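You operate a simulated robot arm through the tools that you are given. There is no shell and no other tool. Be economical: measure what you need, move in short steps, check, and stop when the job is done.

You are at the controls of a simulated robot arm. One attempt, no reset.

Task
Label the orange bottle on the labelling machine.
Fine: one whole label; roller arm back, bottle back in the grey tray; the others stay unlabelled. Where these are worked on the way, their far stop is far enough and under half their travel is too little: roller arm.

It is judged by the outcome, as a careful person would: the job done as asked, and still so three seconds after it is handed in. It fails if anything else is knocked over, pushed out of place, dropped, spilled or broken.

Robot
A 6-joint arm with a two-finger parallel gripper, fixed in place. Base frame: the origin is at the foot of the arm, x ahead of it, y to its left, z up; the work surface is at about z = 0.77. Units: m, degrees, N and s.
With the tool pointing down near the work surface it reaches from about 0.26 to 0.68 m from the base axis. Its first joint turns from -66.0 to 66.0 degrees. Payload 2.9 kg.
The TCP is the grasp point between the finger pads, 0.03 m short of the fingertips. In the tool frame z runs along the fingers and y along their closing line. Largest opening 0.11 m; finger width 0.02, thickness 0.01; the body of the gripper, 0.048 by 0.112 m, starts 0.055 m behind the TCP.
Orientation is that of the tool frame in the base frame, as [roll, pitch, yaw] about the fixed x, y, z axes, in that order (R = Rz(yaw) Ry(pitch) Rx(roll)). With the fingers straight down and closing along the base's y, the tool's x points along the base's -x, its y along +y and its z along -z.

Tools
- The arm moves only by the tool step_arm. Its argument "moves" is a list of rows, each an object of numbers (a shift or turn left out is 0, a gripper value left out holds the last): "tx", "ty", "tz": the shift along the tool's x, y, z in m; "ax", "ay", "az": the turn, a rotation vector about the tool's x, y, z in degrees. In form: [{"tx": .., "ty": .., "tz": .., "ax": .., "ay": .., "az": ..}, ...]. A call has 1 to 12 rows; each row is the pose to reach, as a shift and turn from the pose commanded when the call began, along the tool's axes at that moment. "gripper" is the finger opening in m, from 0 to 0.11, set as the call begins (left out, the last holds). A row lasts 0.2 s, in which the tool goes at most 0.05 m and 8.6 degrees; a call with a longer step from one row to the next is refused whole, and so is a gripper value outside its range. A pose out of reach is approached as far as the arm can. The call stops where the force on the tool passes 50 N (or 10 N more than at its start, if that is more) or the arm is blocked; 0.2 s more then pass. The fingers move at their own pace (about 0.108 m/s each) and stop on an object; they squeeze with about 36 N. The grip force told is the motor's: it shows also when the fingers shut on nothing. Time passes only in rows, and 0.2 s behind the last, so rows that repeat a pose let the fingers close. It gives the time, the measured TCP pose, the force on the tool (base axes), the opening and the grip force at its end, in the units of the frame above (readings bear some noise), with the torque about the TCP (base axes, N m) and any sound that the robot's microphone picked up, and new pictures: "pictures" is both (left out), scene, wrist or none.
- Cameras (640 x 400 px; columns grow to the right, rows downward): "scene" is fixed at [0.0966, 0.4502, 1.3932]; the picture's right is [-0.56, -0.83, 0.00], its down [-0.40, 0.27, -0.87] and it looks along [0.72, -0.49, -0.49] (base axes); focal length 336 px, centre (320, 200). "wrist" rides on the gripper at [0.072, 0.017, -0.103] in the tool frame; the picture's right is [-0.23, 0.97, 0.00], its down [-0.76, -0.18, -0.62] and it looks along [-0.61, -0.14, 0.78] (tool axes); focal length 222 px, centre (320, 200). There is no depth. A picture from a camera that has moved, and an enlarged one, comes with that camera's place and axes in the base frame and with its lens.
- close_up(camera, box): a new picture of the part [left, top, right, bottom] of that camera's present view, enlarged. It takes no simulated time.
- job_done(): hands the job in; it is judged then, once.

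Go step by step. Nothing tells you positions but the pictures and the camera data: compare them with the known pose of the tool, close in by small moves and look again before you grip or let go. The budget is 120 turns and 200 pictures, counting those below and the enlarged ones. Unless the task says otherwise, let go and move clear before handing in.

The tools are called after ">>>" as name(argument=value, ...) on one line, values as JSON. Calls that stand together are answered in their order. step_arm: Moves the arm, as the interface text tells. Its arguments: {"type":"object","properties":{"moves":{"type":"array","items":{"type":"object","properties":{"tx":{"type":"number"},"ty":{"type":"number"},"tz":{"type":"number"},"ax":{"type":"number"},"ay":{"type":"number"},"az":{"type":"number"}}}},"gripper":{"type":"number"},"pictures":{"type":"string","enum":["both","scene","wrist","none"]}},"required":["moves"]} The other tools are called the same way: close_up (camera, box) takes an enlarged picture of a part of a camera's view; job_done () hands the job in.

At the start:

```text
clock: 0.0
tcp_pos: [0.3856, 0.0519, 1.2515]
tcp_rot: [-180.0, 0.0, -179.9]
wrist_force: [0.0, -0.4, 0.1]
torque: [0.01, -0.03, -0.01]
gripper_width: 0.1098
finger_force: 0.1
```

scene: 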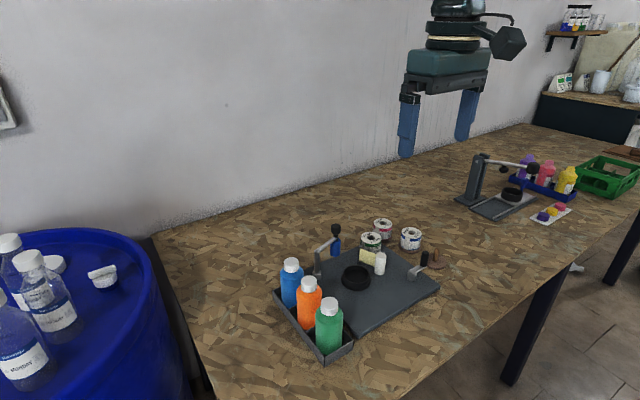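
wrist: 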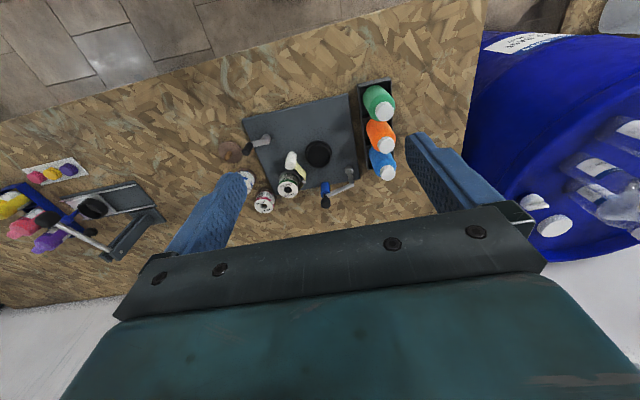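

I see the tray with three bottles (blue, orange, green), next to a labelling machine with a turntable, a label and two levers. I will look closer first.

>>> close_up(camera="scene", box=[260, 200, 460, 370])

>>> close_up(camera="wrist", box=[200, 70, 420, 220])

>>> close_up(camera="scene", box=[450, 130, 640, 230])

```text
2.35 times, centred on (360, 285) of scene
camera zoom: at [0.0966, 0.4502, 1.3932], right [-0.56, -0.83, 0.0], down [-0.4, 0.27, -0.87], along [0.72, -0.49, -0.49], focal length 791 px, centre (226, 0)
```

zoom: 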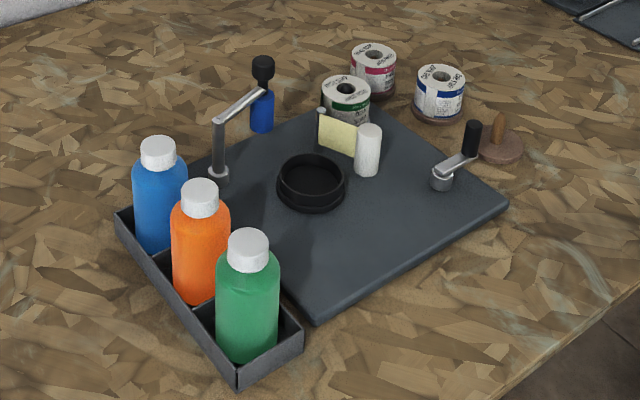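

```text
2.67 times, centred on (310, 145) of wrist
camera zoom: at [0.3119, 0.0698, 1.3558], right [0.23, 0.97, 0.0], down [0.76, -0.18, 0.62], along [0.61, -0.14, -0.78], focal length 592 px, centre (347, 347)
```

zoom: 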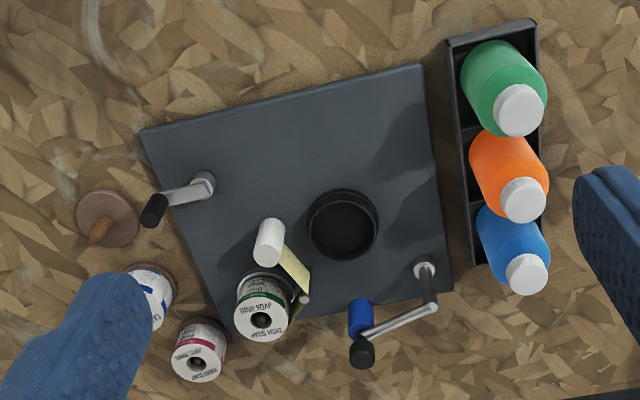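

```text
3.37 times, centred on (545, 180) of scene
camera zoom: at [0.0966, 0.4502, 1.3932], right [-0.56, -0.83, 0.0], down [-0.4, 0.27, -0.87], along [0.72, -0.49, -0.49], focal length 1133 px, centre (-438, 267)
```

zoom: 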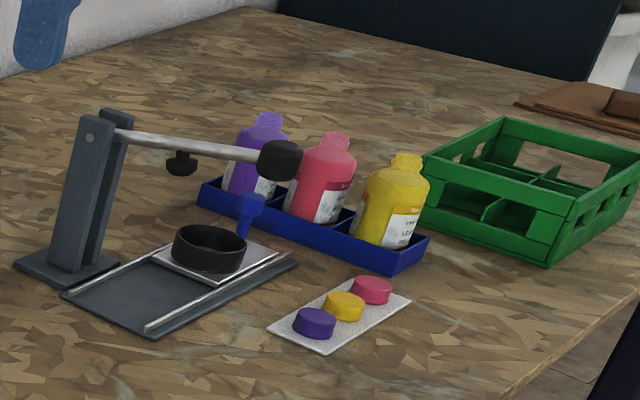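

The orange bottle stands at about (0.553, 0.167), cap top z≈0.897, in a row along x. The cup is near (0.585, 0.005), the roller-arm knob near (0.67, 0.006, 0.91), and the crank handle near (0.52, -0.17, 0.84). First I move above the orange bottle.

>>> step_arm(moves=[{"tx": -0.021, "ty": 0.0144, "tz": 0.035}, {"tx": -0.042, "ty": 0.0288, "tz": 0.07}, {"tx": -0.063, "ty": 0.0432, "tz": 0.105}, {"tx": -0.084, "ty": 0.0576, "tz": 0.14}, {"tx": -0.105, "ty": 0.072, "tz": 0.175}, {"tx": -0.126, "ty": 0.0863, "tz": 0.21}, {"tx": -0.147, "ty": 0.1007, "tz": 0.245}, {"tx": -0.167, "ty": 0.115, "tz": 0.28}, {"tx": -0.167, "ty": 0.115, "tz": 0.28}], gripper=0.1)

```text
clock: 2.0
tcp_pos: [0.552, 0.1682, 0.97]
tcp_rot: [179.9, 0.0, -180.0]
wrist_force: [-0.8, -0.3, 0.3]
torque: [-0.03, 0.0, -0.02]
gripper_width: 0.0999
finger_force: 0.1
camera wrist: at [0.4793, 0.1855, 1.0755], right [0.23, 0.97, 0.0], down [0.76, -0.18, 0.62], along [0.61, -0.14, -0.78], focal length 222 px, centre (320, 200)
```

scene: 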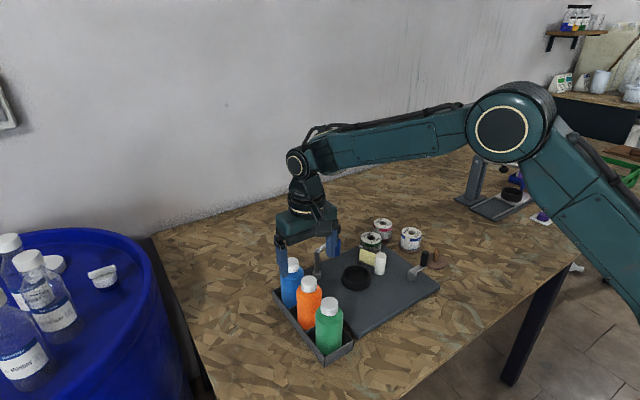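
wrist: 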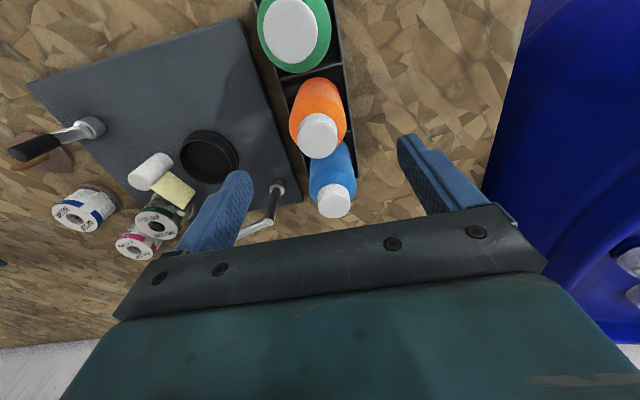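

Aligned over the orange cap. I descend and close.

>>> step_arm(moves=[{"tz": 0.03, "tx": -0.001}, {"tz": 0.06, "tx": -0.001}, {"tz": 0.09, "tx": -0.001}, {"tz": 0.115, "tx": -0.001}, {"tz": 0.115, "tx": -0.001}])

>>> step_arm(moves=[{}, {}, {}, {}], gripper=0.03)

```text
clock: 3.2
tcp_pos: [0.5528, 0.1667, 0.8556]
tcp_rot: [-180.0, -0.1, 180.0]
wrist_force: [-0.4, 0.3, -0.5]
torque: [-0.02, -0.02, 0.0]
gripper_width: 0.1002
finger_force: 0.0
camera wrist: at [0.4801, 0.1848, 0.9601], right [0.23, 0.97, 0.0], down [0.76, -0.18, 0.62], along [0.61, -0.14, -0.78], focal length 222 px, centre (320, 200)
```

scene: 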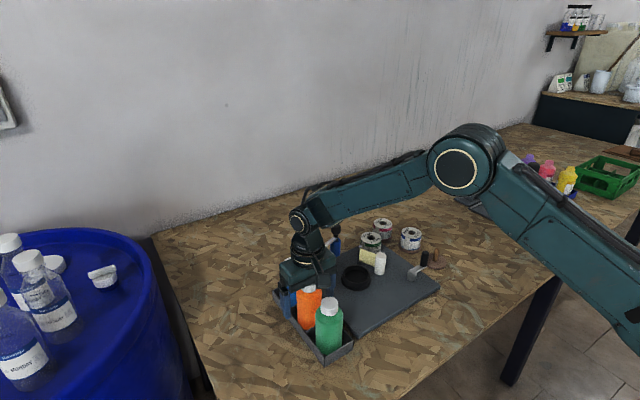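
wrist: 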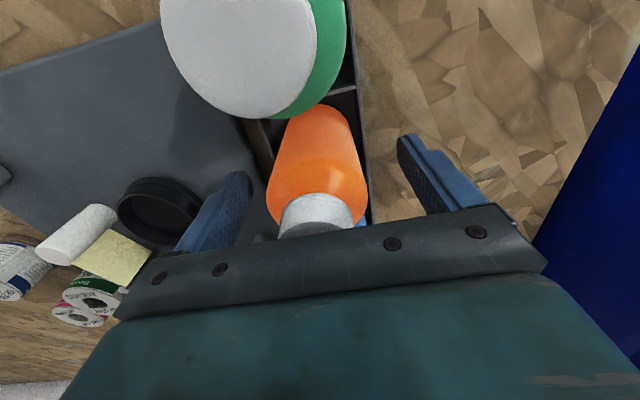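

```text
clock: 4.2
tcp_pos: [0.5533, 0.1666, 0.8556]
tcp_rot: [179.9, 0.1, 180.0]
wrist_force: [0.6, -0.5, -0.4]
torque: [-0.02, -0.08, -0.02]
gripper_width: 0.0548
finger_force: 36.0
camera wrist: at [0.4801, 0.1848, 0.9603], right [0.23, 0.97, 0.0], down [0.76, -0.18, 0.62], along [0.61, -0.14, -0.78], focal length 222 px, centre (320, 200)
```

scene: 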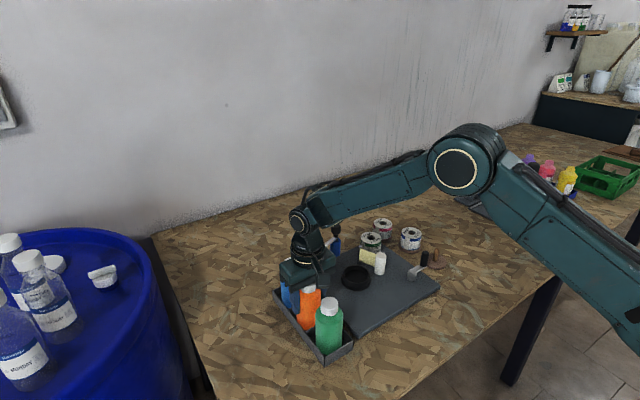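
wrist: 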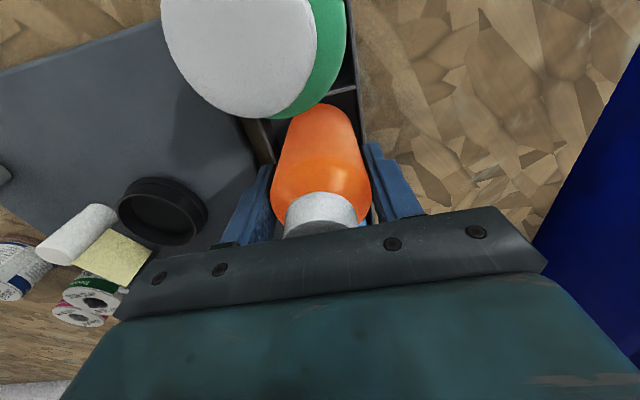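

Gripped (0.055 m). I lift, then carry it over the cup.

>>> step_arm(moves=[{"tz": -0.03}, {"tz": -0.07}, {"tz": -0.11}, {"tz": -0.115, "ty": -0.03, "tx": -0.006}, {"tz": -0.115, "ty": -0.07, "tx": -0.014}, {"tz": -0.115, "ty": -0.11, "tx": -0.022}, {"tz": -0.115, "ty": -0.145, "tx": -0.028}, {"tz": -0.115, "ty": -0.162, "tx": -0.032}, {"tz": -0.115, "ty": -0.162, "tx": -0.032}])

>>> close_up(camera="scene", box=[260, 190, 460, 360])

```text
clock: 6.2
tcp_pos: [0.5847, 0.0059, 0.9712]
tcp_rot: [180.0, 0.0, -180.0]
wrist_force: [-0.6, 0.1, -2.2]
torque: [0.04, 0.03, 0.02]
gripper_width: 0.0549
finger_force: 36.1
camera wrist: at [0.5125, 0.0228, 1.0765], right [0.23, 0.97, 0.0], down [0.76, -0.18, 0.62], along [0.61, -0.14, -0.78], focal length 222 px, centre (320, 200)
```

scene: 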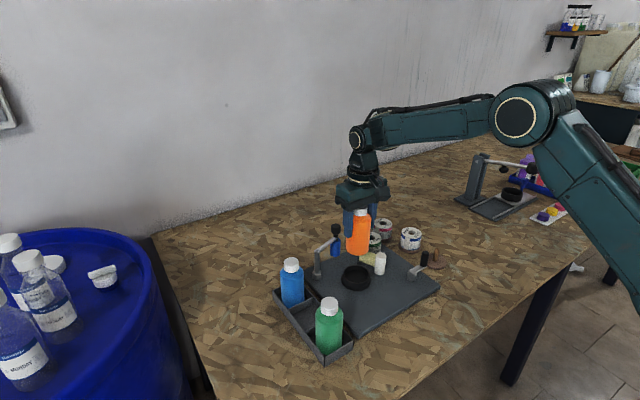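
wrist: 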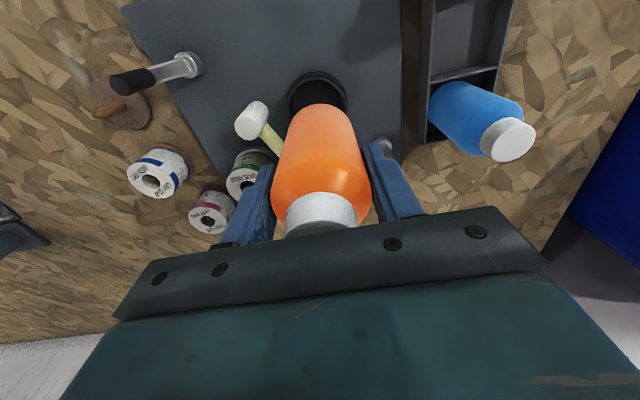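

```text
2.35 times, centred on (360, 275) of scene
camera zoom: at [0.0967, 0.4501, 1.3932], right [-0.56, -0.83, 0.0], down [-0.4, 0.27, -0.87], along [0.72, -0.49, -0.49], focal length 791 px, centre (226, 24)
```

zoom: 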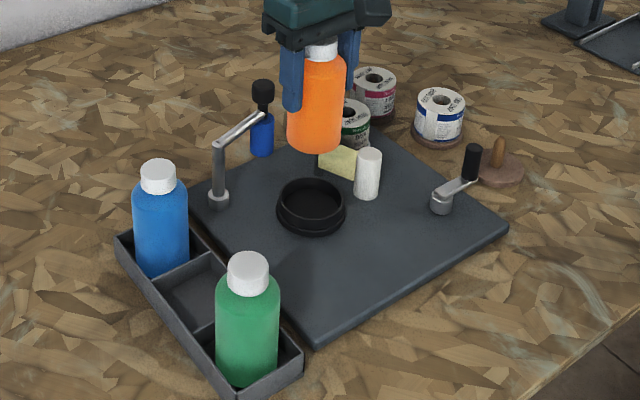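

Cup estimate (0.585, 0.005), matching the present position. I lower until the bottle base is just above the rim and check.

>>> step_arm(moves=[{"tz": 0.03}, {"tz": 0.066, "ty": -0.001}, {"tz": 0.066, "ty": -0.001}], pictures="wrist")

>>> close_up(camera="scene", box=[310, 220, 410, 305])

```text
clock: 7.0
tcp_pos: [0.5849, 0.0049, 0.9056]
tcp_rot: [-180.0, 0.1, -180.0]
wrist_force: [0.1, -0.5, -2.3]
torque: [-0.02, 0.02, 0.02]
gripper_width: 0.0549
finger_force: 36.1
camera wrist: at [0.5119, 0.0223, 1.0098], right [0.23, 0.97, 0.0], down [0.76, -0.18, 0.62], along [0.61, -0.14, -0.78], focal length 222 px, centre (320, 200)
```

wrist: 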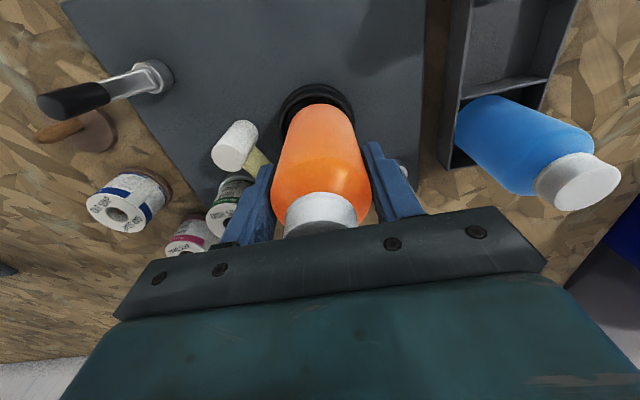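

```text
4.71 times, centred on (360, 262) of scene
camera zoom: at [0.0966, 0.4502, 1.3932], right [-0.56, -0.83, 0.0], down [-0.4, 0.27, -0.87], along [0.72, -0.49, -0.49], focal length 1583 px, centre (132, -94)
```

zoom: 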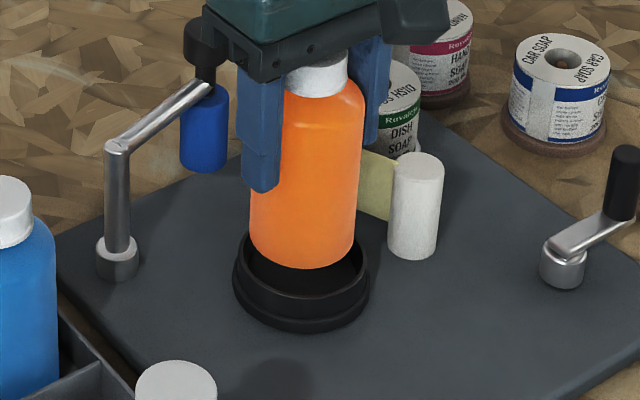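

Bottle base is centred over the cup. I lower gently.

>>> step_arm(moves=[{"tz": 0.01}, {"tz": 0.02}, {"tz": 0.02}], pictures="wrist")

>>> close_up(camera="scene", box=[310, 220, 410, 305])

```text
clock: 7.8
tcp_pos: [0.585, 0.0042, 0.8853]
tcp_rot: [180.0, 0.0, 180.0]
wrist_force: [-0.3, -0.3, -2.4]
torque: [0.05, 0.01, 0.01]
gripper_width: 0.0547
finger_force: 35.9
camera wrist: at [0.5117, 0.0219, 0.9897], right [0.23, 0.97, 0.0], down [0.76, -0.18, 0.62], along [0.61, -0.14, -0.78], focal length 222 px, centre (320, 200)
```

wrist: 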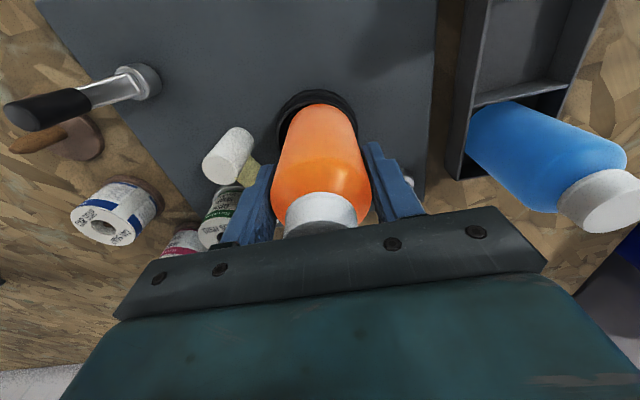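

```text
4.71 times, centred on (360, 262) of scene
camera zoom: at [0.0966, 0.4502, 1.3932], right [-0.56, -0.83, 0.0], down [-0.4, 0.27, -0.87], along [0.72, -0.49, -0.49], focal length 1583 px, centre (132, -94)
```

zoom: 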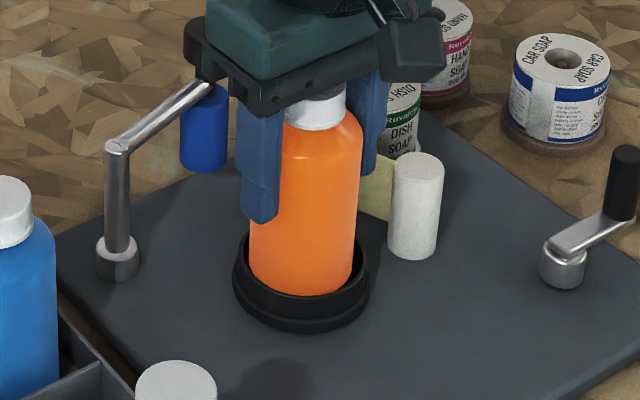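

>>> step_arm(moves=[{"tz": 0.004}, {"tz": 0.008}, {"tz": 0.01}], pictures="wrist")

>>> close_up(camera="scene", box=[310, 220, 410, 305])

```text
clock: 8.6
tcp_pos: [0.5851, 0.0036, 0.8761]
tcp_rot: [180.0, 0.3, 179.8]
wrist_force: [2.6, -8.6, 7.3]
torque: [-0.42, -0.15, 0.0]
gripper_width: 0.0547
finger_force: 35.6
camera wrist: at [0.5124, 0.0209, 0.9804], right [0.23, 0.97, 0.0], down [0.76, -0.18, 0.63], along [0.61, -0.14, -0.78], focal length 222 px, centre (320, 200)
```

wrist: 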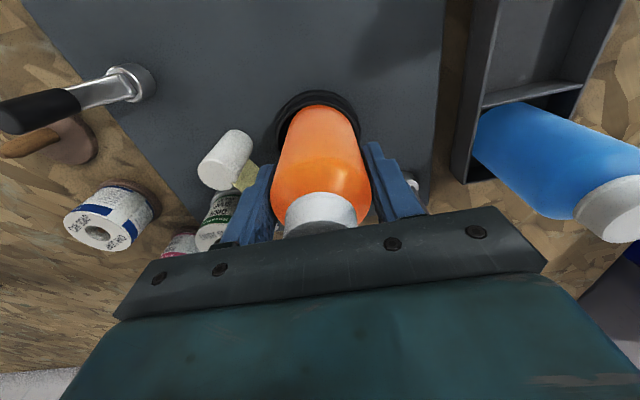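

```text
4.71 times, centred on (360, 262) of scene
camera zoom: at [0.0965, 0.45, 1.3933], right [-0.56, -0.83, 0.0], down [-0.4, 0.27, -0.87], along [0.72, -0.49, -0.49], focal length 1583 px, centre (132, -94)
```

zoom: 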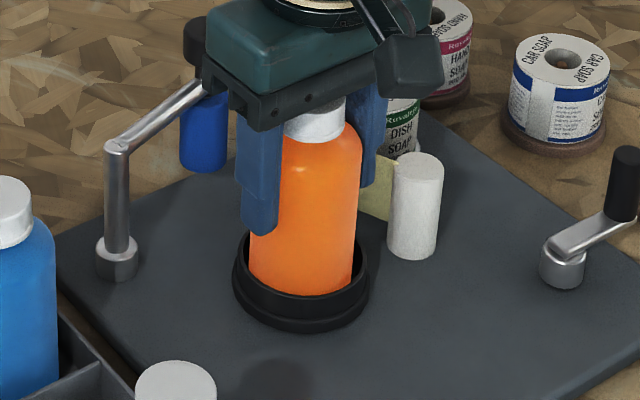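

Contact with the +y side of the rim; I raise slightly, shift 3 mm to -y and lower again.

>>> step_arm(moves=[{"tz": -0.004}, {"tz": -0.004, "ty": -0.003, "tx": -0.001}, {"tz": 0.001, "ty": -0.003, "tx": -0.001}, {"tz": 0.003, "ty": -0.003, "tx": -0.001}, {"tz": 0.003, "ty": -0.003, "tx": -0.001}], pictures="none")

>>> close_up(camera="scene", box=[310, 220, 410, 305])

```text
clock: 9.8
tcp_pos: [0.5851, 0.0019, 0.873]
tcp_rot: [-180.0, 0.1, -179.9]
wrist_force: [-8.3, 4.4, 16.2]
torque: [0.16, 0.59, 0.03]
gripper_width: 0.0552
finger_force: 36.3
```

```text
4.71 times, centred on (360, 262) of scene
camera zoom: at [0.0961, 0.4503, 1.3932], right [-0.56, -0.83, 0.0], down [-0.4, 0.27, -0.87], along [0.72, -0.49, -0.49], focal length 1583 px, centre (132, -94)
```

zoom: 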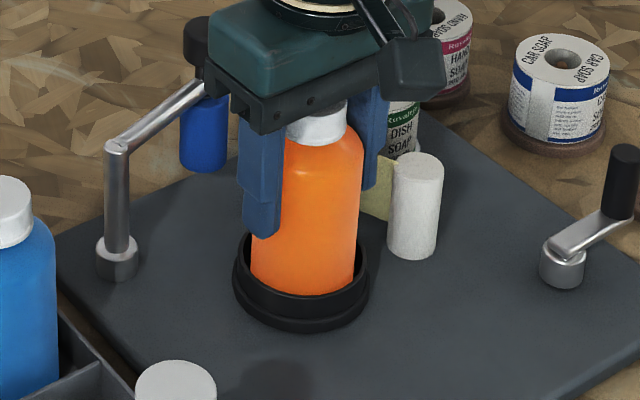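

>>> step_arm(moves=[{"tz": -0.004}, {"tz": -0.004, "ty": 0.001, "tx": 0.0009}, {"tz": 0.0, "ty": 0.001, "tx": 0.0009}, {"tz": 0.002, "ty": 0.001, "tx": 0.0009}, {"tz": 0.002, "ty": 0.001, "tx": 0.0009}], pictures="none")

```text
clock: 11.0
tcp_pos: [0.5853, 0.0015, 0.8723]
tcp_rot: [-180.0, 0.3, -180.0]
wrist_force: [-3.4, -2.8, 22.9]
torque: [-0.02, -0.02, -0.03]
gripper_width: 0.0551
finger_force: 35.7
```

Lateral force is gone and vertical contact is square: the bottle is seated. I relax the push and let go with a limited opening.

>>> step_arm(moves=[{"tz": -0.002}, {"tz": -0.002}], pictures="none")

>>> step_arm(moves=[{}, {}, {}], gripper=0.078)

>>> close_up(camera="scene", box=[310, 220, 410, 305])

```text
clock: 11.6
tcp_pos: [0.5857, 0.0023, 0.8719]
tcp_rot: [180.0, 0.2, 179.9]
wrist_force: [9.4, -3.7, 8.7]
torque: [-0.26, -0.81, 0.05]
gripper_width: 0.0552
finger_force: 35.9
```

```text
clock: 12.4
tcp_pos: [0.5847, 0.0023, 0.8715]
tcp_rot: [180.0, -0.1, -180.0]
wrist_force: [0.4, 0.5, 0.4]
torque: [-0.01, -0.02, 0.05]
gripper_width: 0.0779
finger_force: 0.0
camera wrist: at [0.5118, 0.02, 0.9767], right [0.23, 0.97, 0.0], down [0.76, -0.18, 0.62], along [0.61, -0.14, -0.78], focal length 222 px, centre (320, 200)
```

scene: 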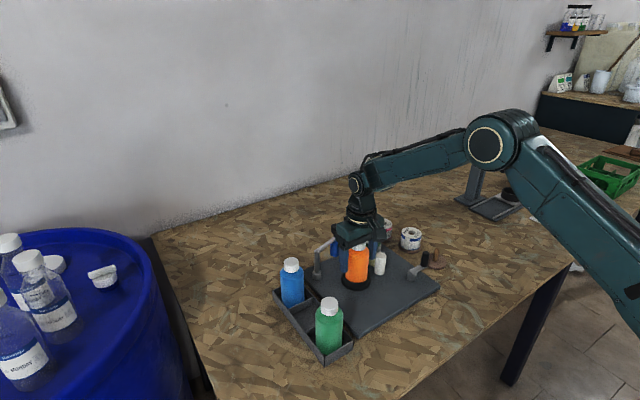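
wrist: 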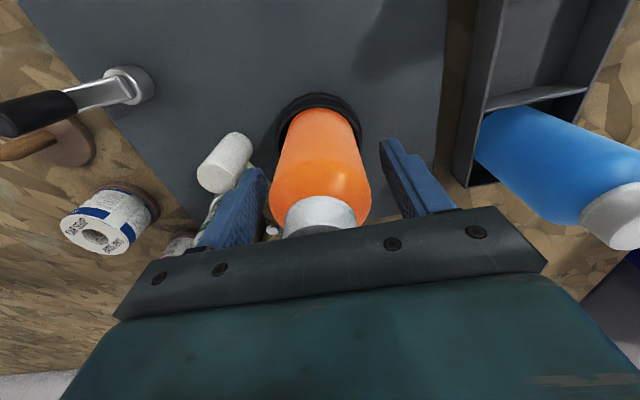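

```text
4.71 times, centred on (360, 262) of scene
camera zoom: at [0.0966, 0.4502, 1.3932], right [-0.56, -0.83, 0.0], down [-0.4, 0.27, -0.87], along [0.72, -0.49, -0.49], focal length 1583 px, centre (132, -94)
```

zoom: 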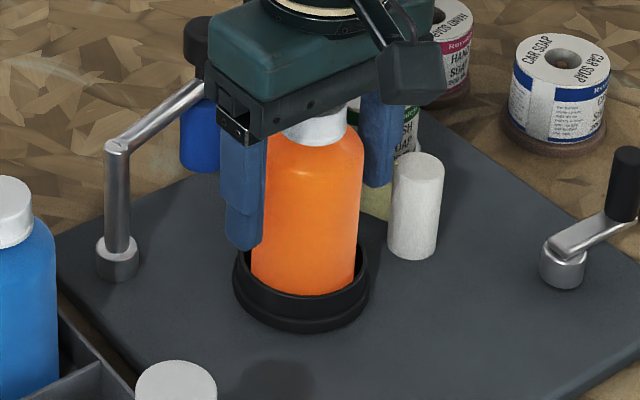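

Released. I rise straight up and look at the whole machine from above.

>>> step_arm(moves=[{"tz": -0.03}, {"tz": -0.07}, {"tz": -0.11}, {"tz": -0.15}, {"tz": -0.19, "tx": 0.02}, {"tz": -0.22, "tx": 0.05}, {"tz": -0.22, "tx": 0.05}])

>>> close_up(camera="scene", box=[290, 200, 450, 310])

>>> close_up(camera="wrist", box=[200, 60, 420, 200])

```text
clock: 14.0
tcp_pos: [0.5347, 0.0022, 1.0926]
tcp_rot: [179.9, 0.0, 180.0]
wrist_force: [-0.7, -0.1, 0.6]
torque: [0.03, 0.02, 0.02]
gripper_width: 0.0779
finger_force: 0.0
camera wrist: at [0.4616, 0.0194, 1.1964], right [0.23, 0.97, 0.0], down [0.76, -0.18, 0.62], along [0.61, -0.14, -0.78], focal length 222 px, centre (320, 200)
```

scene: 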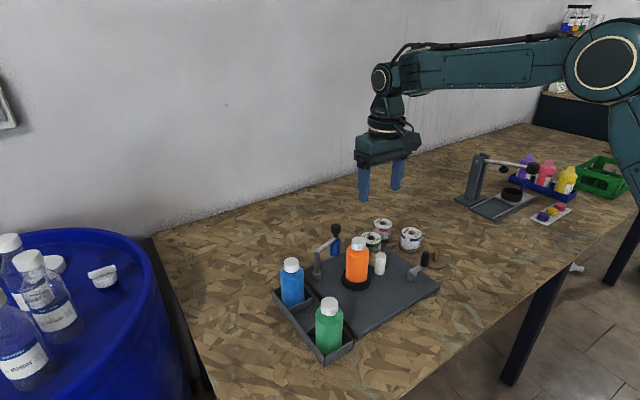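
wrist: 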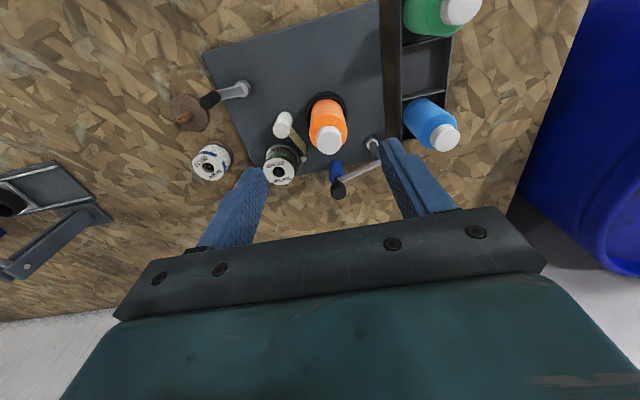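

```text
3.64 times, centred on (370, 255) of scene
camera zoom: at [0.0966, 0.4502, 1.3932], right [-0.56, -0.83, 0.0], down [-0.4, 0.27, -0.87], along [0.72, -0.49, -0.49], focal length 1223 px, centre (138, 0)
```

zoom: 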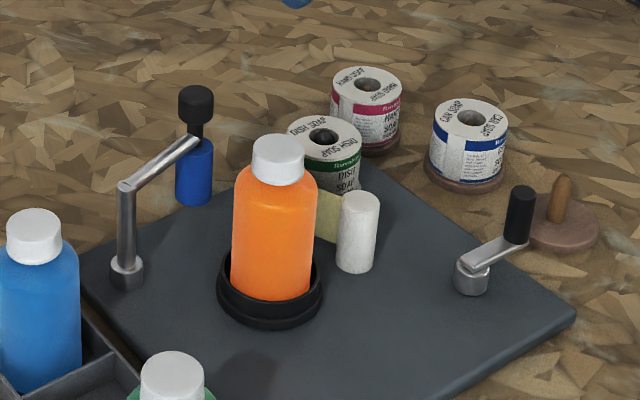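

```text
2.86 times, centred on (310, 130) of wrist
camera zoom: at [0.4616, 0.0194, 1.1964], right [0.23, 0.97, 0.0], down [0.76, -0.18, 0.62], along [0.61, -0.14, -0.78], focal length 635 px, centre (349, 400)
```

zoom: 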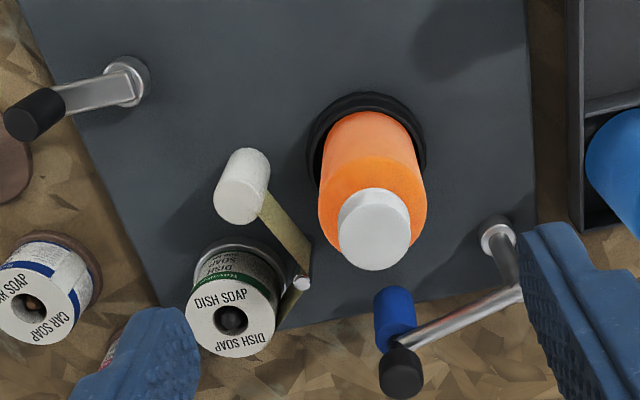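

The bottle stands upright in the cup, and the mounted roll is the green one. The roller-arm knob is near (0.683, 0.000), z 0.875–0.90, with the pivot near (0.663, 0.077). I move above the knob.

>>> step_arm(moves=[{"tx": -0.03, "tz": 0.02}, {"tx": -0.07, "tz": 0.04}, {"tx": -0.11, "tz": 0.07}, {"tx": -0.14, "tz": 0.1}, {"tx": -0.148, "tz": 0.12}, {"tx": -0.148, "tz": 0.12}], gripper=0.06)

>>> close_up(camera="scene", box=[290, 170, 450, 280])

```text
clock: 15.4
tcp_pos: [0.673, 0.0022, 0.971]
tcp_rot: [-180.0, 0.0, -180.0]
wrist_force: [0.3, -0.4, 0.2]
torque: [-0.05, -0.03, -0.01]
gripper_width: 0.0599
finger_force: 0.1
out of reach, approached as far as the arm can: row 4, 5, 6
camera wrist: at [0.6004, 0.0195, 1.0752], right [0.23, 0.97, 0.0], down [0.76, -0.18, 0.62], along [0.61, -0.14, -0.78], focal length 222 px, centre (320, 200)
```

scene: 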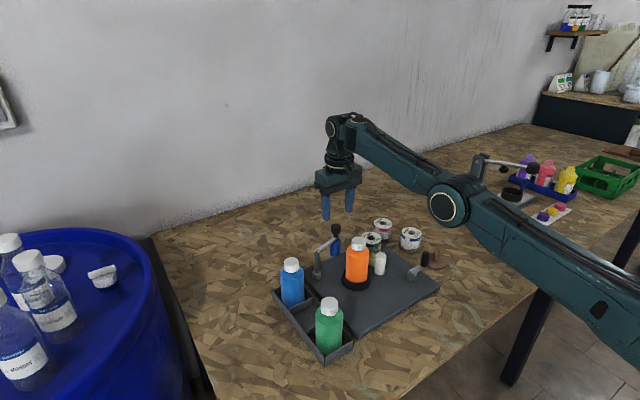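
wrist: 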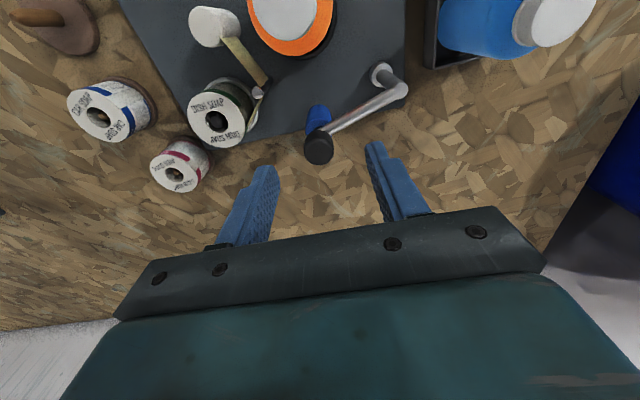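

```text
3.64 times, centred on (370, 225) of scene
camera zoom: at [0.0966, 0.4502, 1.3932], right [-0.56, -0.83, 0.0], down [-0.4, 0.27, -0.87], along [0.72, -0.49, -0.49], focal length 1223 px, centre (138, 109)
```

zoom: 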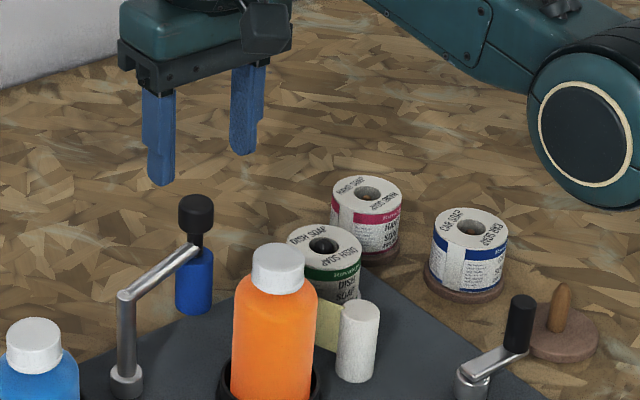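

The knob is slightly beyond straight-down reach, so I tilt the tool 15° to point the fingers outward.

>>> step_arm(moves=[{"ay": -7.5}, {"ay": -15}, {"ay": -15}], pictures="wrist")

```text
clock: 16.2
tcp_pos: [0.6727, 0.0022, 0.9708]
tcp_rot: [180.0, 15.1, -180.0]
wrist_force: [0.5, -0.2, 0.3]
torque: [0.0, 0.03, 0.02]
gripper_width: 0.0602
finger_force: 0.2
camera wrist: at [0.576, 0.0195, 1.0531], right [0.22, 0.97, 0.06], down [0.57, -0.18, 0.8], along [0.79, -0.14, -0.6], focal length 222 px, centre (320, 200)
```

wrist: 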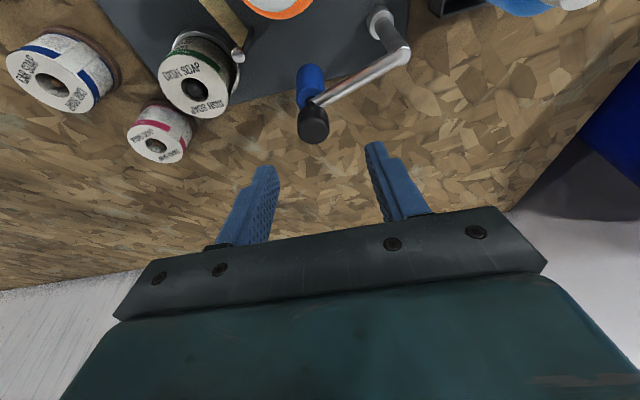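

>>> step_arm(moves=[{"tx": 0.003, "ty": -0.001, "tz": 0.025}, {"tx": 0.006, "ty": -0.0025, "tz": 0.05}, {"tx": 0.006, "ty": -0.0025, "tz": 0.05}], gripper=0.045)

>>> close_up(camera="scene", box=[290, 200, 390, 285])

```text
clock: 17.0
tcp_pos: [0.6813, 0.0004, 0.9209]
tcp_rot: [180.0, 15.0, 180.0]
wrist_force: [-0.2, -1.0, 0.3]
torque: [0.01, -0.01, -0.03]
gripper_width: 0.0452
finger_force: 0.0
camera wrist: at [0.5841, 0.0168, 1.0034], right [0.22, 0.97, 0.06], down [0.57, -0.18, 0.8], along [0.79, -0.14, -0.6], focal length 222 px, centre (320, 200)
```

scene: 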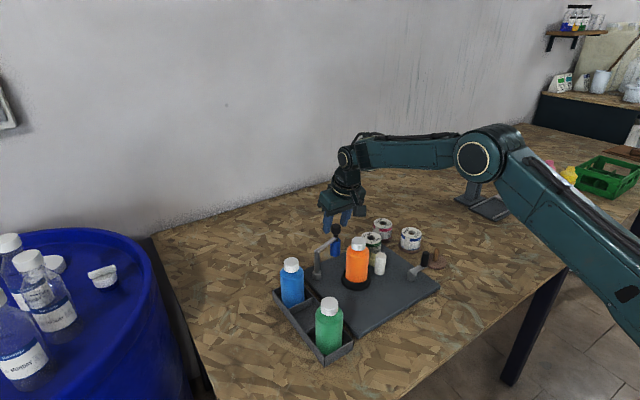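
wrist: 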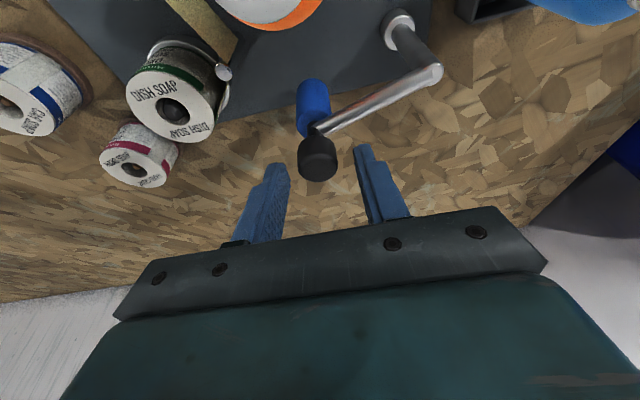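

```text
4.71 times, centred on (340, 242) of scene
camera zoom: at [0.0966, 0.4502, 1.3932], right [-0.56, -0.83, 0.0], down [-0.4, 0.27, -0.87], along [0.72, -0.49, -0.49], focal length 1583 px, centre (226, 0)
```

zoom: 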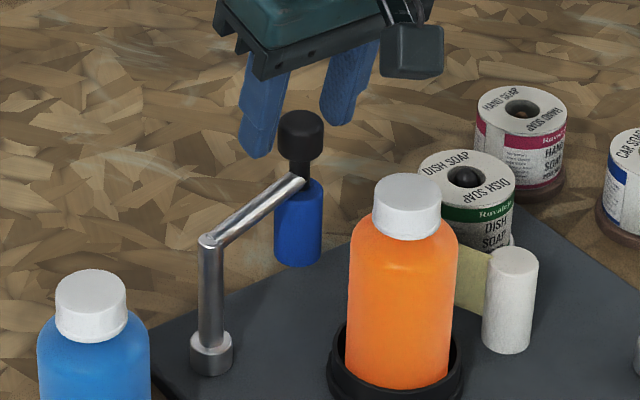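

Fingers straddle the knob. I go straight down about 2 cm and close.

>>> step_arm(moves=[{"tx": 0.0027, "tz": 0.01}, {"tx": 0.0054, "tz": 0.0203}, {"tx": 0.0054, "tz": 0.0203}])

>>> close_up(camera="scene", box=[290, 200, 390, 285])

```text
clock: 17.8
tcp_pos: [0.6807, -0.0016, 0.8994]
tcp_rot: [180.0, 15.0, 180.0]
wrist_force: [2.2, 1.0, 2.2]
torque: [0.08, -0.1, -0.03]
gripper_width: 0.0451
finger_force: 0.1
camera wrist: at [0.5838, 0.0166, 0.9818], right [0.22, 0.97, 0.06], down [0.57, -0.18, 0.8], along [0.79, -0.14, -0.6], focal length 222 px, centre (320, 200)
```

scene: 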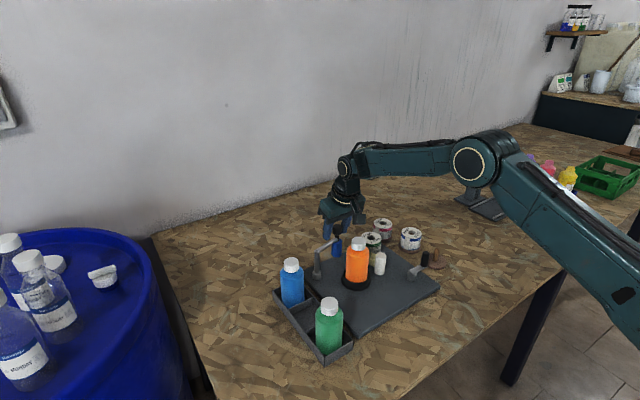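
wrist: 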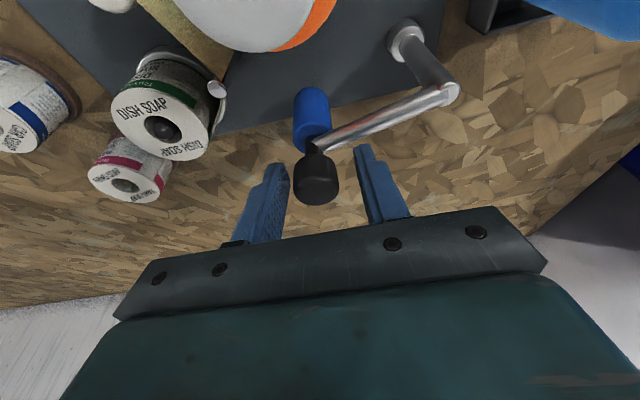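

```text
4.71 times, centred on (340, 242) of scene
camera zoom: at [0.0966, 0.4502, 1.3932], right [-0.56, -0.83, 0.0], down [-0.4, 0.27, -0.87], along [0.72, -0.49, -0.49], focal length 1583 px, centre (226, 0)
```

zoom: 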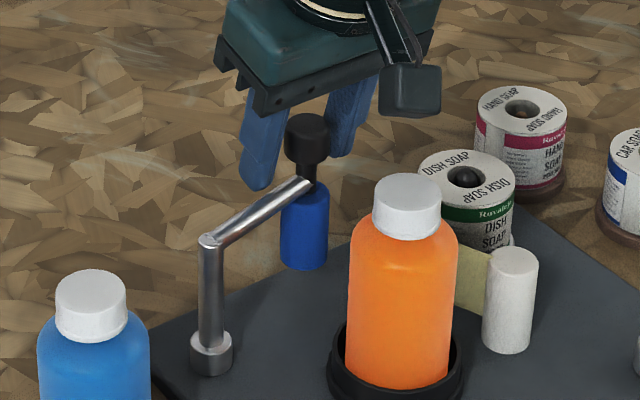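

>>> step_arm(moves=[{}, {}, {}], gripper=0.015)

>>> close_up(camera="scene", box=[290, 200, 390, 285])

```text
clock: 18.6
tcp_pos: [0.6815, -0.0025, 0.8987]
tcp_rot: [-180.0, 15.1, 179.8]
wrist_force: [4.9, -16.0, -6.4]
torque: [0.17, -1.13, 0.1]
gripper_width: 0.0258
finger_force: 44.8
camera wrist: at [0.584, 0.0147, 0.9815], right [0.22, 0.97, 0.06], down [0.57, -0.18, 0.8], along [0.79, -0.15, -0.6], focal length 222 px, centre (320, 200)
```

scene: 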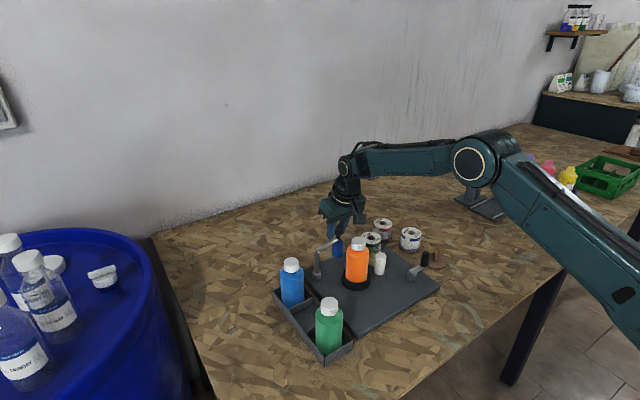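
wrist: 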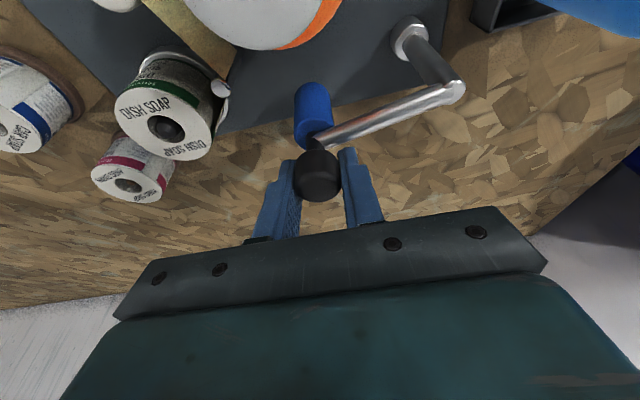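

```text
4.71 times, centred on (340, 242) of scene
camera zoom: at [0.0968, 0.4497, 1.3933], right [-0.56, -0.83, 0.0], down [-0.4, 0.27, -0.87], along [0.72, -0.49, -0.49], focal length 1583 px, centre (226, 0)
```

zoom: 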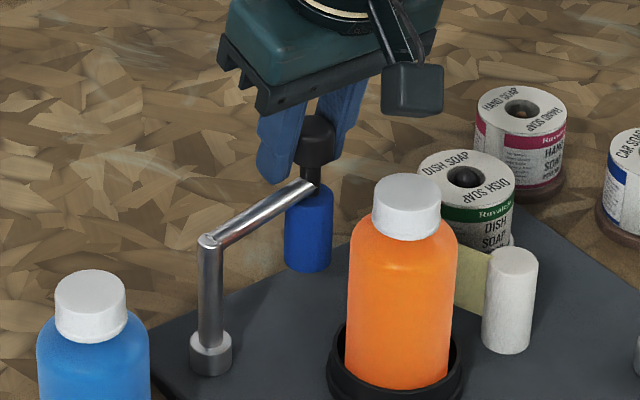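

Knob gripped. I start the swing along the arc with a short step and check forces.

>>> step_arm(moves=[{"tx": 0.003, "ty": -0.0025, "tz": -0.0008}, {"tx": 0.0096, "ty": -0.0035, "tz": -0.0026}, {"tx": 0.0165, "ty": -0.0036, "tz": -0.0044}, {"tx": 0.0165, "ty": -0.0036, "tz": -0.0044}], pictures="none")

>>> close_up(camera="scene", box=[290, 200, 390, 285])

```text
clock: 19.6
tcp_pos: [0.6638, -0.0048, 0.9011]
tcp_rot: [180.0, 15.1, 179.8]
wrist_force: [11.8, -11.9, -5.8]
torque: [-0.52, -1.28, -0.89]
gripper_width: 0.0252
finger_force: 44.9
```

```text
4.71 times, centred on (340, 242) of scene
camera zoom: at [0.097, 0.4499, 1.3933], right [-0.56, -0.83, 0.0], down [-0.4, 0.27, -0.87], along [0.72, -0.49, -0.49], focal length 1583 px, centre (226, 0)
```

zoom: 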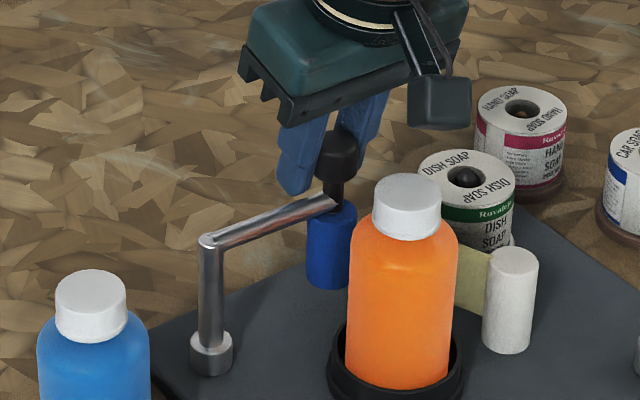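

>>> step_arm(moves=[{"tx": 0.007, "ty": -0.0015, "tz": -0.0019}, {"tx": 0.014, "ty": -0.0005, "tz": -0.0038}, {"tx": 0.0208, "ty": 0.001, "tz": -0.0056}, {"tx": 0.026, "ty": 0.0026, "tz": -0.0069}, {"tx": 0.026, "ty": 0.0026, "tz": -0.0069}], pictures="wrist")

>>> close_up(camera="scene", box=[290, 200, 390, 285])

```text
clock: 20.8
tcp_pos: [0.6404, 0.001, 0.9025]
tcp_rot: [179.9, 15.9, -179.7]
wrist_force: [31.2, 23.5, 6.3]
torque: [0.32, -0.21, -0.4]
gripper_width: 0.0248
finger_force: 45.2
camera wrist: at [0.5422, 0.0185, 0.9835], right [0.21, 0.98, 0.06], down [0.56, -0.17, 0.81], along [0.8, -0.13, -0.59], focal length 222 px, centre (320, 200)
```

wrist: 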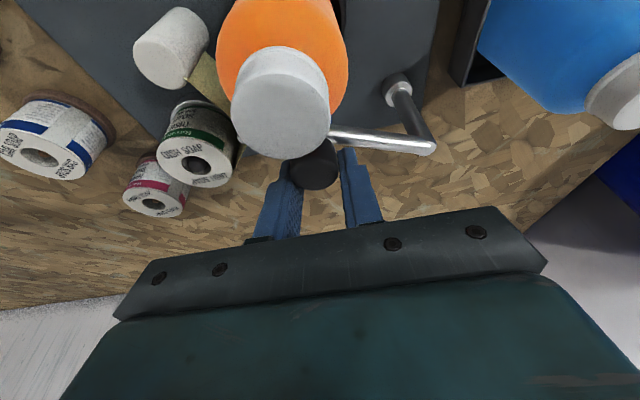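

```text
4.71 times, centred on (340, 242) of scene
camera zoom: at [0.0972, 0.4508, 1.3929], right [-0.56, -0.83, 0.0], down [-0.4, 0.27, -0.87], along [0.72, -0.49, -0.49], focal length 1583 px, centre (226, 0)
```

zoom: 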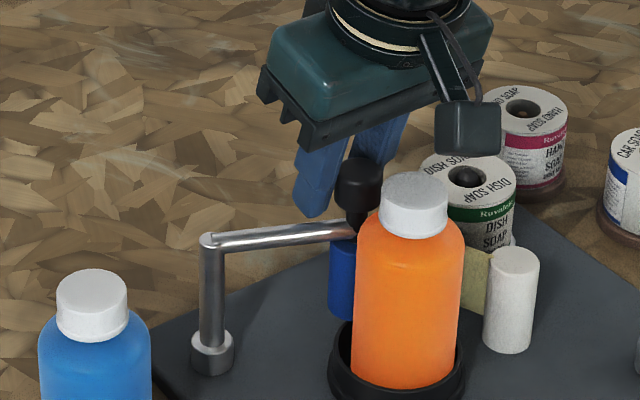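

There is contact now, with the tool pulled partly off the arc. I correct toward +y and see how the force changes.

>>> step_arm(moves=[{"ty": 0.002}, {"ty": 0.0035}, {"ty": 0.0035}], pictures="none")

>>> close_up(camera="scene", box=[320, 220, 390, 300])

```text
clock: 21.6
tcp_pos: [0.6397, 0.0018, 0.9019]
tcp_rot: [-180.0, 15.7, -180.0]
wrist_force: [27.1, 12.9, 11.9]
torque: [0.43, -0.8, -0.23]
gripper_width: 0.0251
finger_force: 45.2
```

```text
5.00 times, centred on (355, 260) of scene
camera zoom: at [0.097, 0.4505, 1.393], right [-0.56, -0.83, 0.0], down [-0.4, 0.27, -0.87], along [0.72, -0.49, -0.49], focal length 1682 px, centre (145, -100)
```

zoom: 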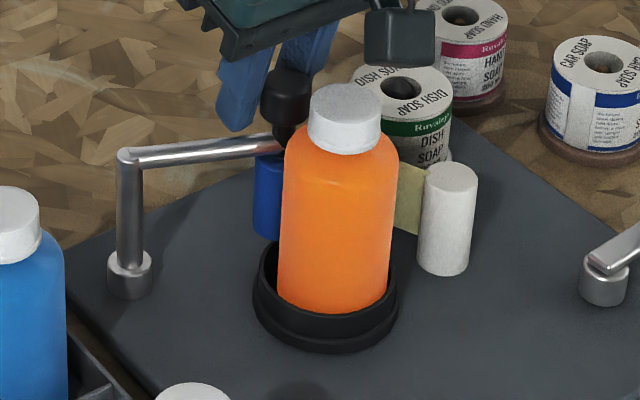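

The roller is pressing the bottle against the cup wall. I let go of the knob, lift off and inspect whether the arm holds.

>>> step_arm(moves=[{"tx": -0.001}, {"tx": -0.001}, {"tx": -0.001}], gripper=0.045, pictures="none")

>>> step_arm(moves=[{"tx": -0.009, "tz": -0.034}, {"tx": -0.018, "tz": -0.068}, {"tx": -0.01, "tz": -0.1}, {"tx": 0.02, "tz": -0.13}, {"tx": 0.02, "tz": -0.13}])

>>> close_up(camera="scene", box=[310, 210, 410, 300])

>>> close_up(camera="wrist", box=[200, 0, 420, 140])

```text
clock: 22.4
tcp_pos: [0.637, 0.0054, 0.9034]
tcp_rot: [179.9, 15.1, -179.7]
wrist_force: [-3.7, -5.3, 28.2]
torque: [0.41, 0.14, 0.1]
gripper_width: 0.0422
finger_force: 0.1
```

```text
clock: 23.6
tcp_pos: [0.5829, 0.0033, 1.02]
tcp_rot: [-179.9, 15.0, 179.9]
wrist_force: [1.1, 0.1, 0.1]
torque: [0.0, 0.01, -0.03]
gripper_width: 0.045
finger_force: 0.0
camera wrist: at [0.4867, 0.0201, 1.1027], right [0.22, 0.97, 0.06], down [0.57, -0.18, 0.8], along [0.79, -0.14, -0.6], focal length 222 px, centre (320, 200)
```

scene: 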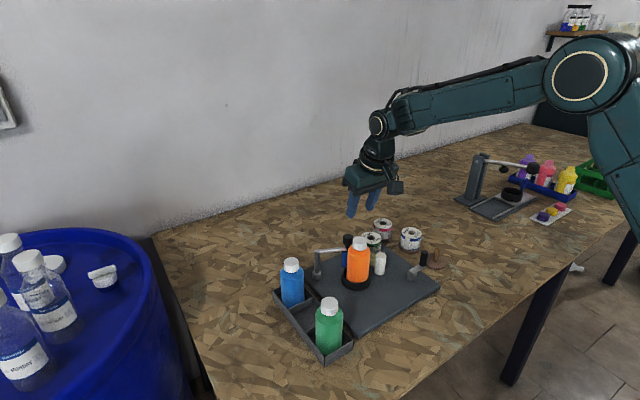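
wrist: 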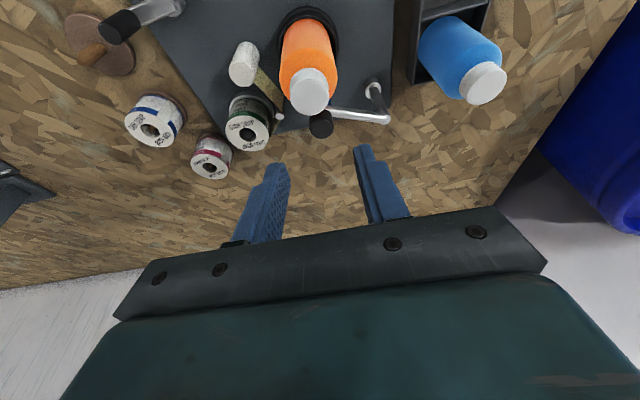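

```text
4.44 times, centred on (360, 255) of scene
camera zoom: at [0.0966, 0.4502, 1.3932], right [-0.56, -0.83, 0.0], down [-0.4, 0.27, -0.87], along [0.72, -0.49, -0.49], focal length 1495 px, centre (142, -44)
```

zoom: 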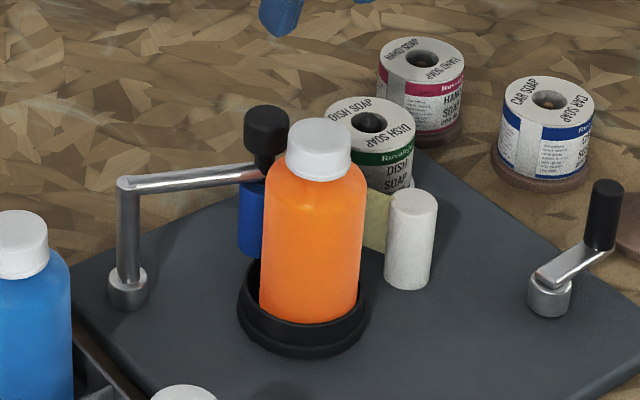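

```text
2.86 times, centred on (310, 70) of wrist
camera zoom: at [0.4867, 0.0201, 1.1027], right [0.22, 0.97, 0.06], down [0.57, -0.18, 0.8], along [0.79, -0.14, -0.6], focal length 635 px, centre (349, 571)
```

zoom: 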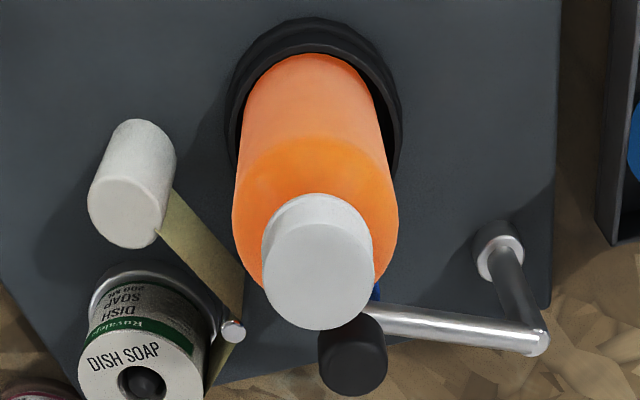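

The arm stays in and the roller rests against the bottle. Next the crank: I move over it with the tool upright again to measure it.

>>> step_arm(moves=[{"tx": 0.018, "ty": -0.0286, "tz": -0.0048, "ay": 5}, {"tx": 0.0359, "ty": -0.0572, "tz": -0.0096, "ay": 10}, {"tx": 0.0539, "ty": -0.0858, "tz": -0.0145, "ay": 15}, {"tx": 0.0718, "ty": -0.1144, "tz": -0.0193, "ay": 15}, {"tx": 0.0898, "ty": -0.143, "tz": -0.0241, "ay": 15}, {"tx": 0.0898, "ty": -0.143, "tz": -0.0241, "ay": 15}], pictures="wrist")

>>> close_up(camera="scene", box=[370, 220, 470, 300])

```text
clock: 25.0
tcp_pos: [0.4899, -0.1413, 1.0201]
tcp_rot: [179.9, -0.1, 180.0]
wrist_force: [-1.5, 0.0, 0.0]
torque: [0.0, 0.0, -0.03]
gripper_width: 0.0448
finger_force: 0.0
camera wrist: at [0.4182, -0.1235, 1.125], right [0.23, 0.97, 0.0], down [0.76, -0.18, 0.62], along [0.61, -0.14, -0.78], focal length 222 px, centre (320, 200)
```

wrist: 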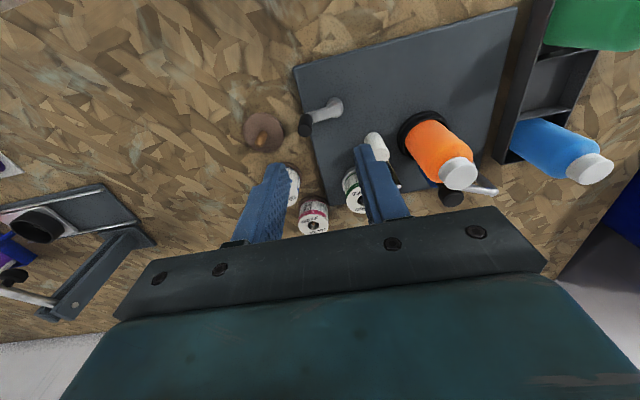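

```text
5.00 times, centred on (420, 260) of scene
camera zoom: at [0.0966, 0.4501, 1.3932], right [-0.56, -0.83, 0.0], down [-0.4, 0.27, -0.87], along [0.72, -0.49, -0.49], focal length 1682 px, centre (-180, -100)
```

zoom: 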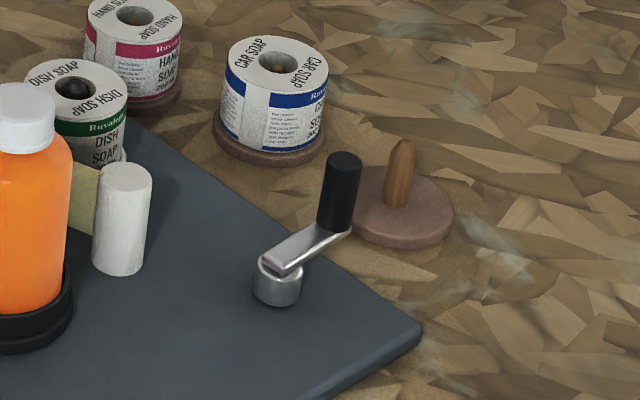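

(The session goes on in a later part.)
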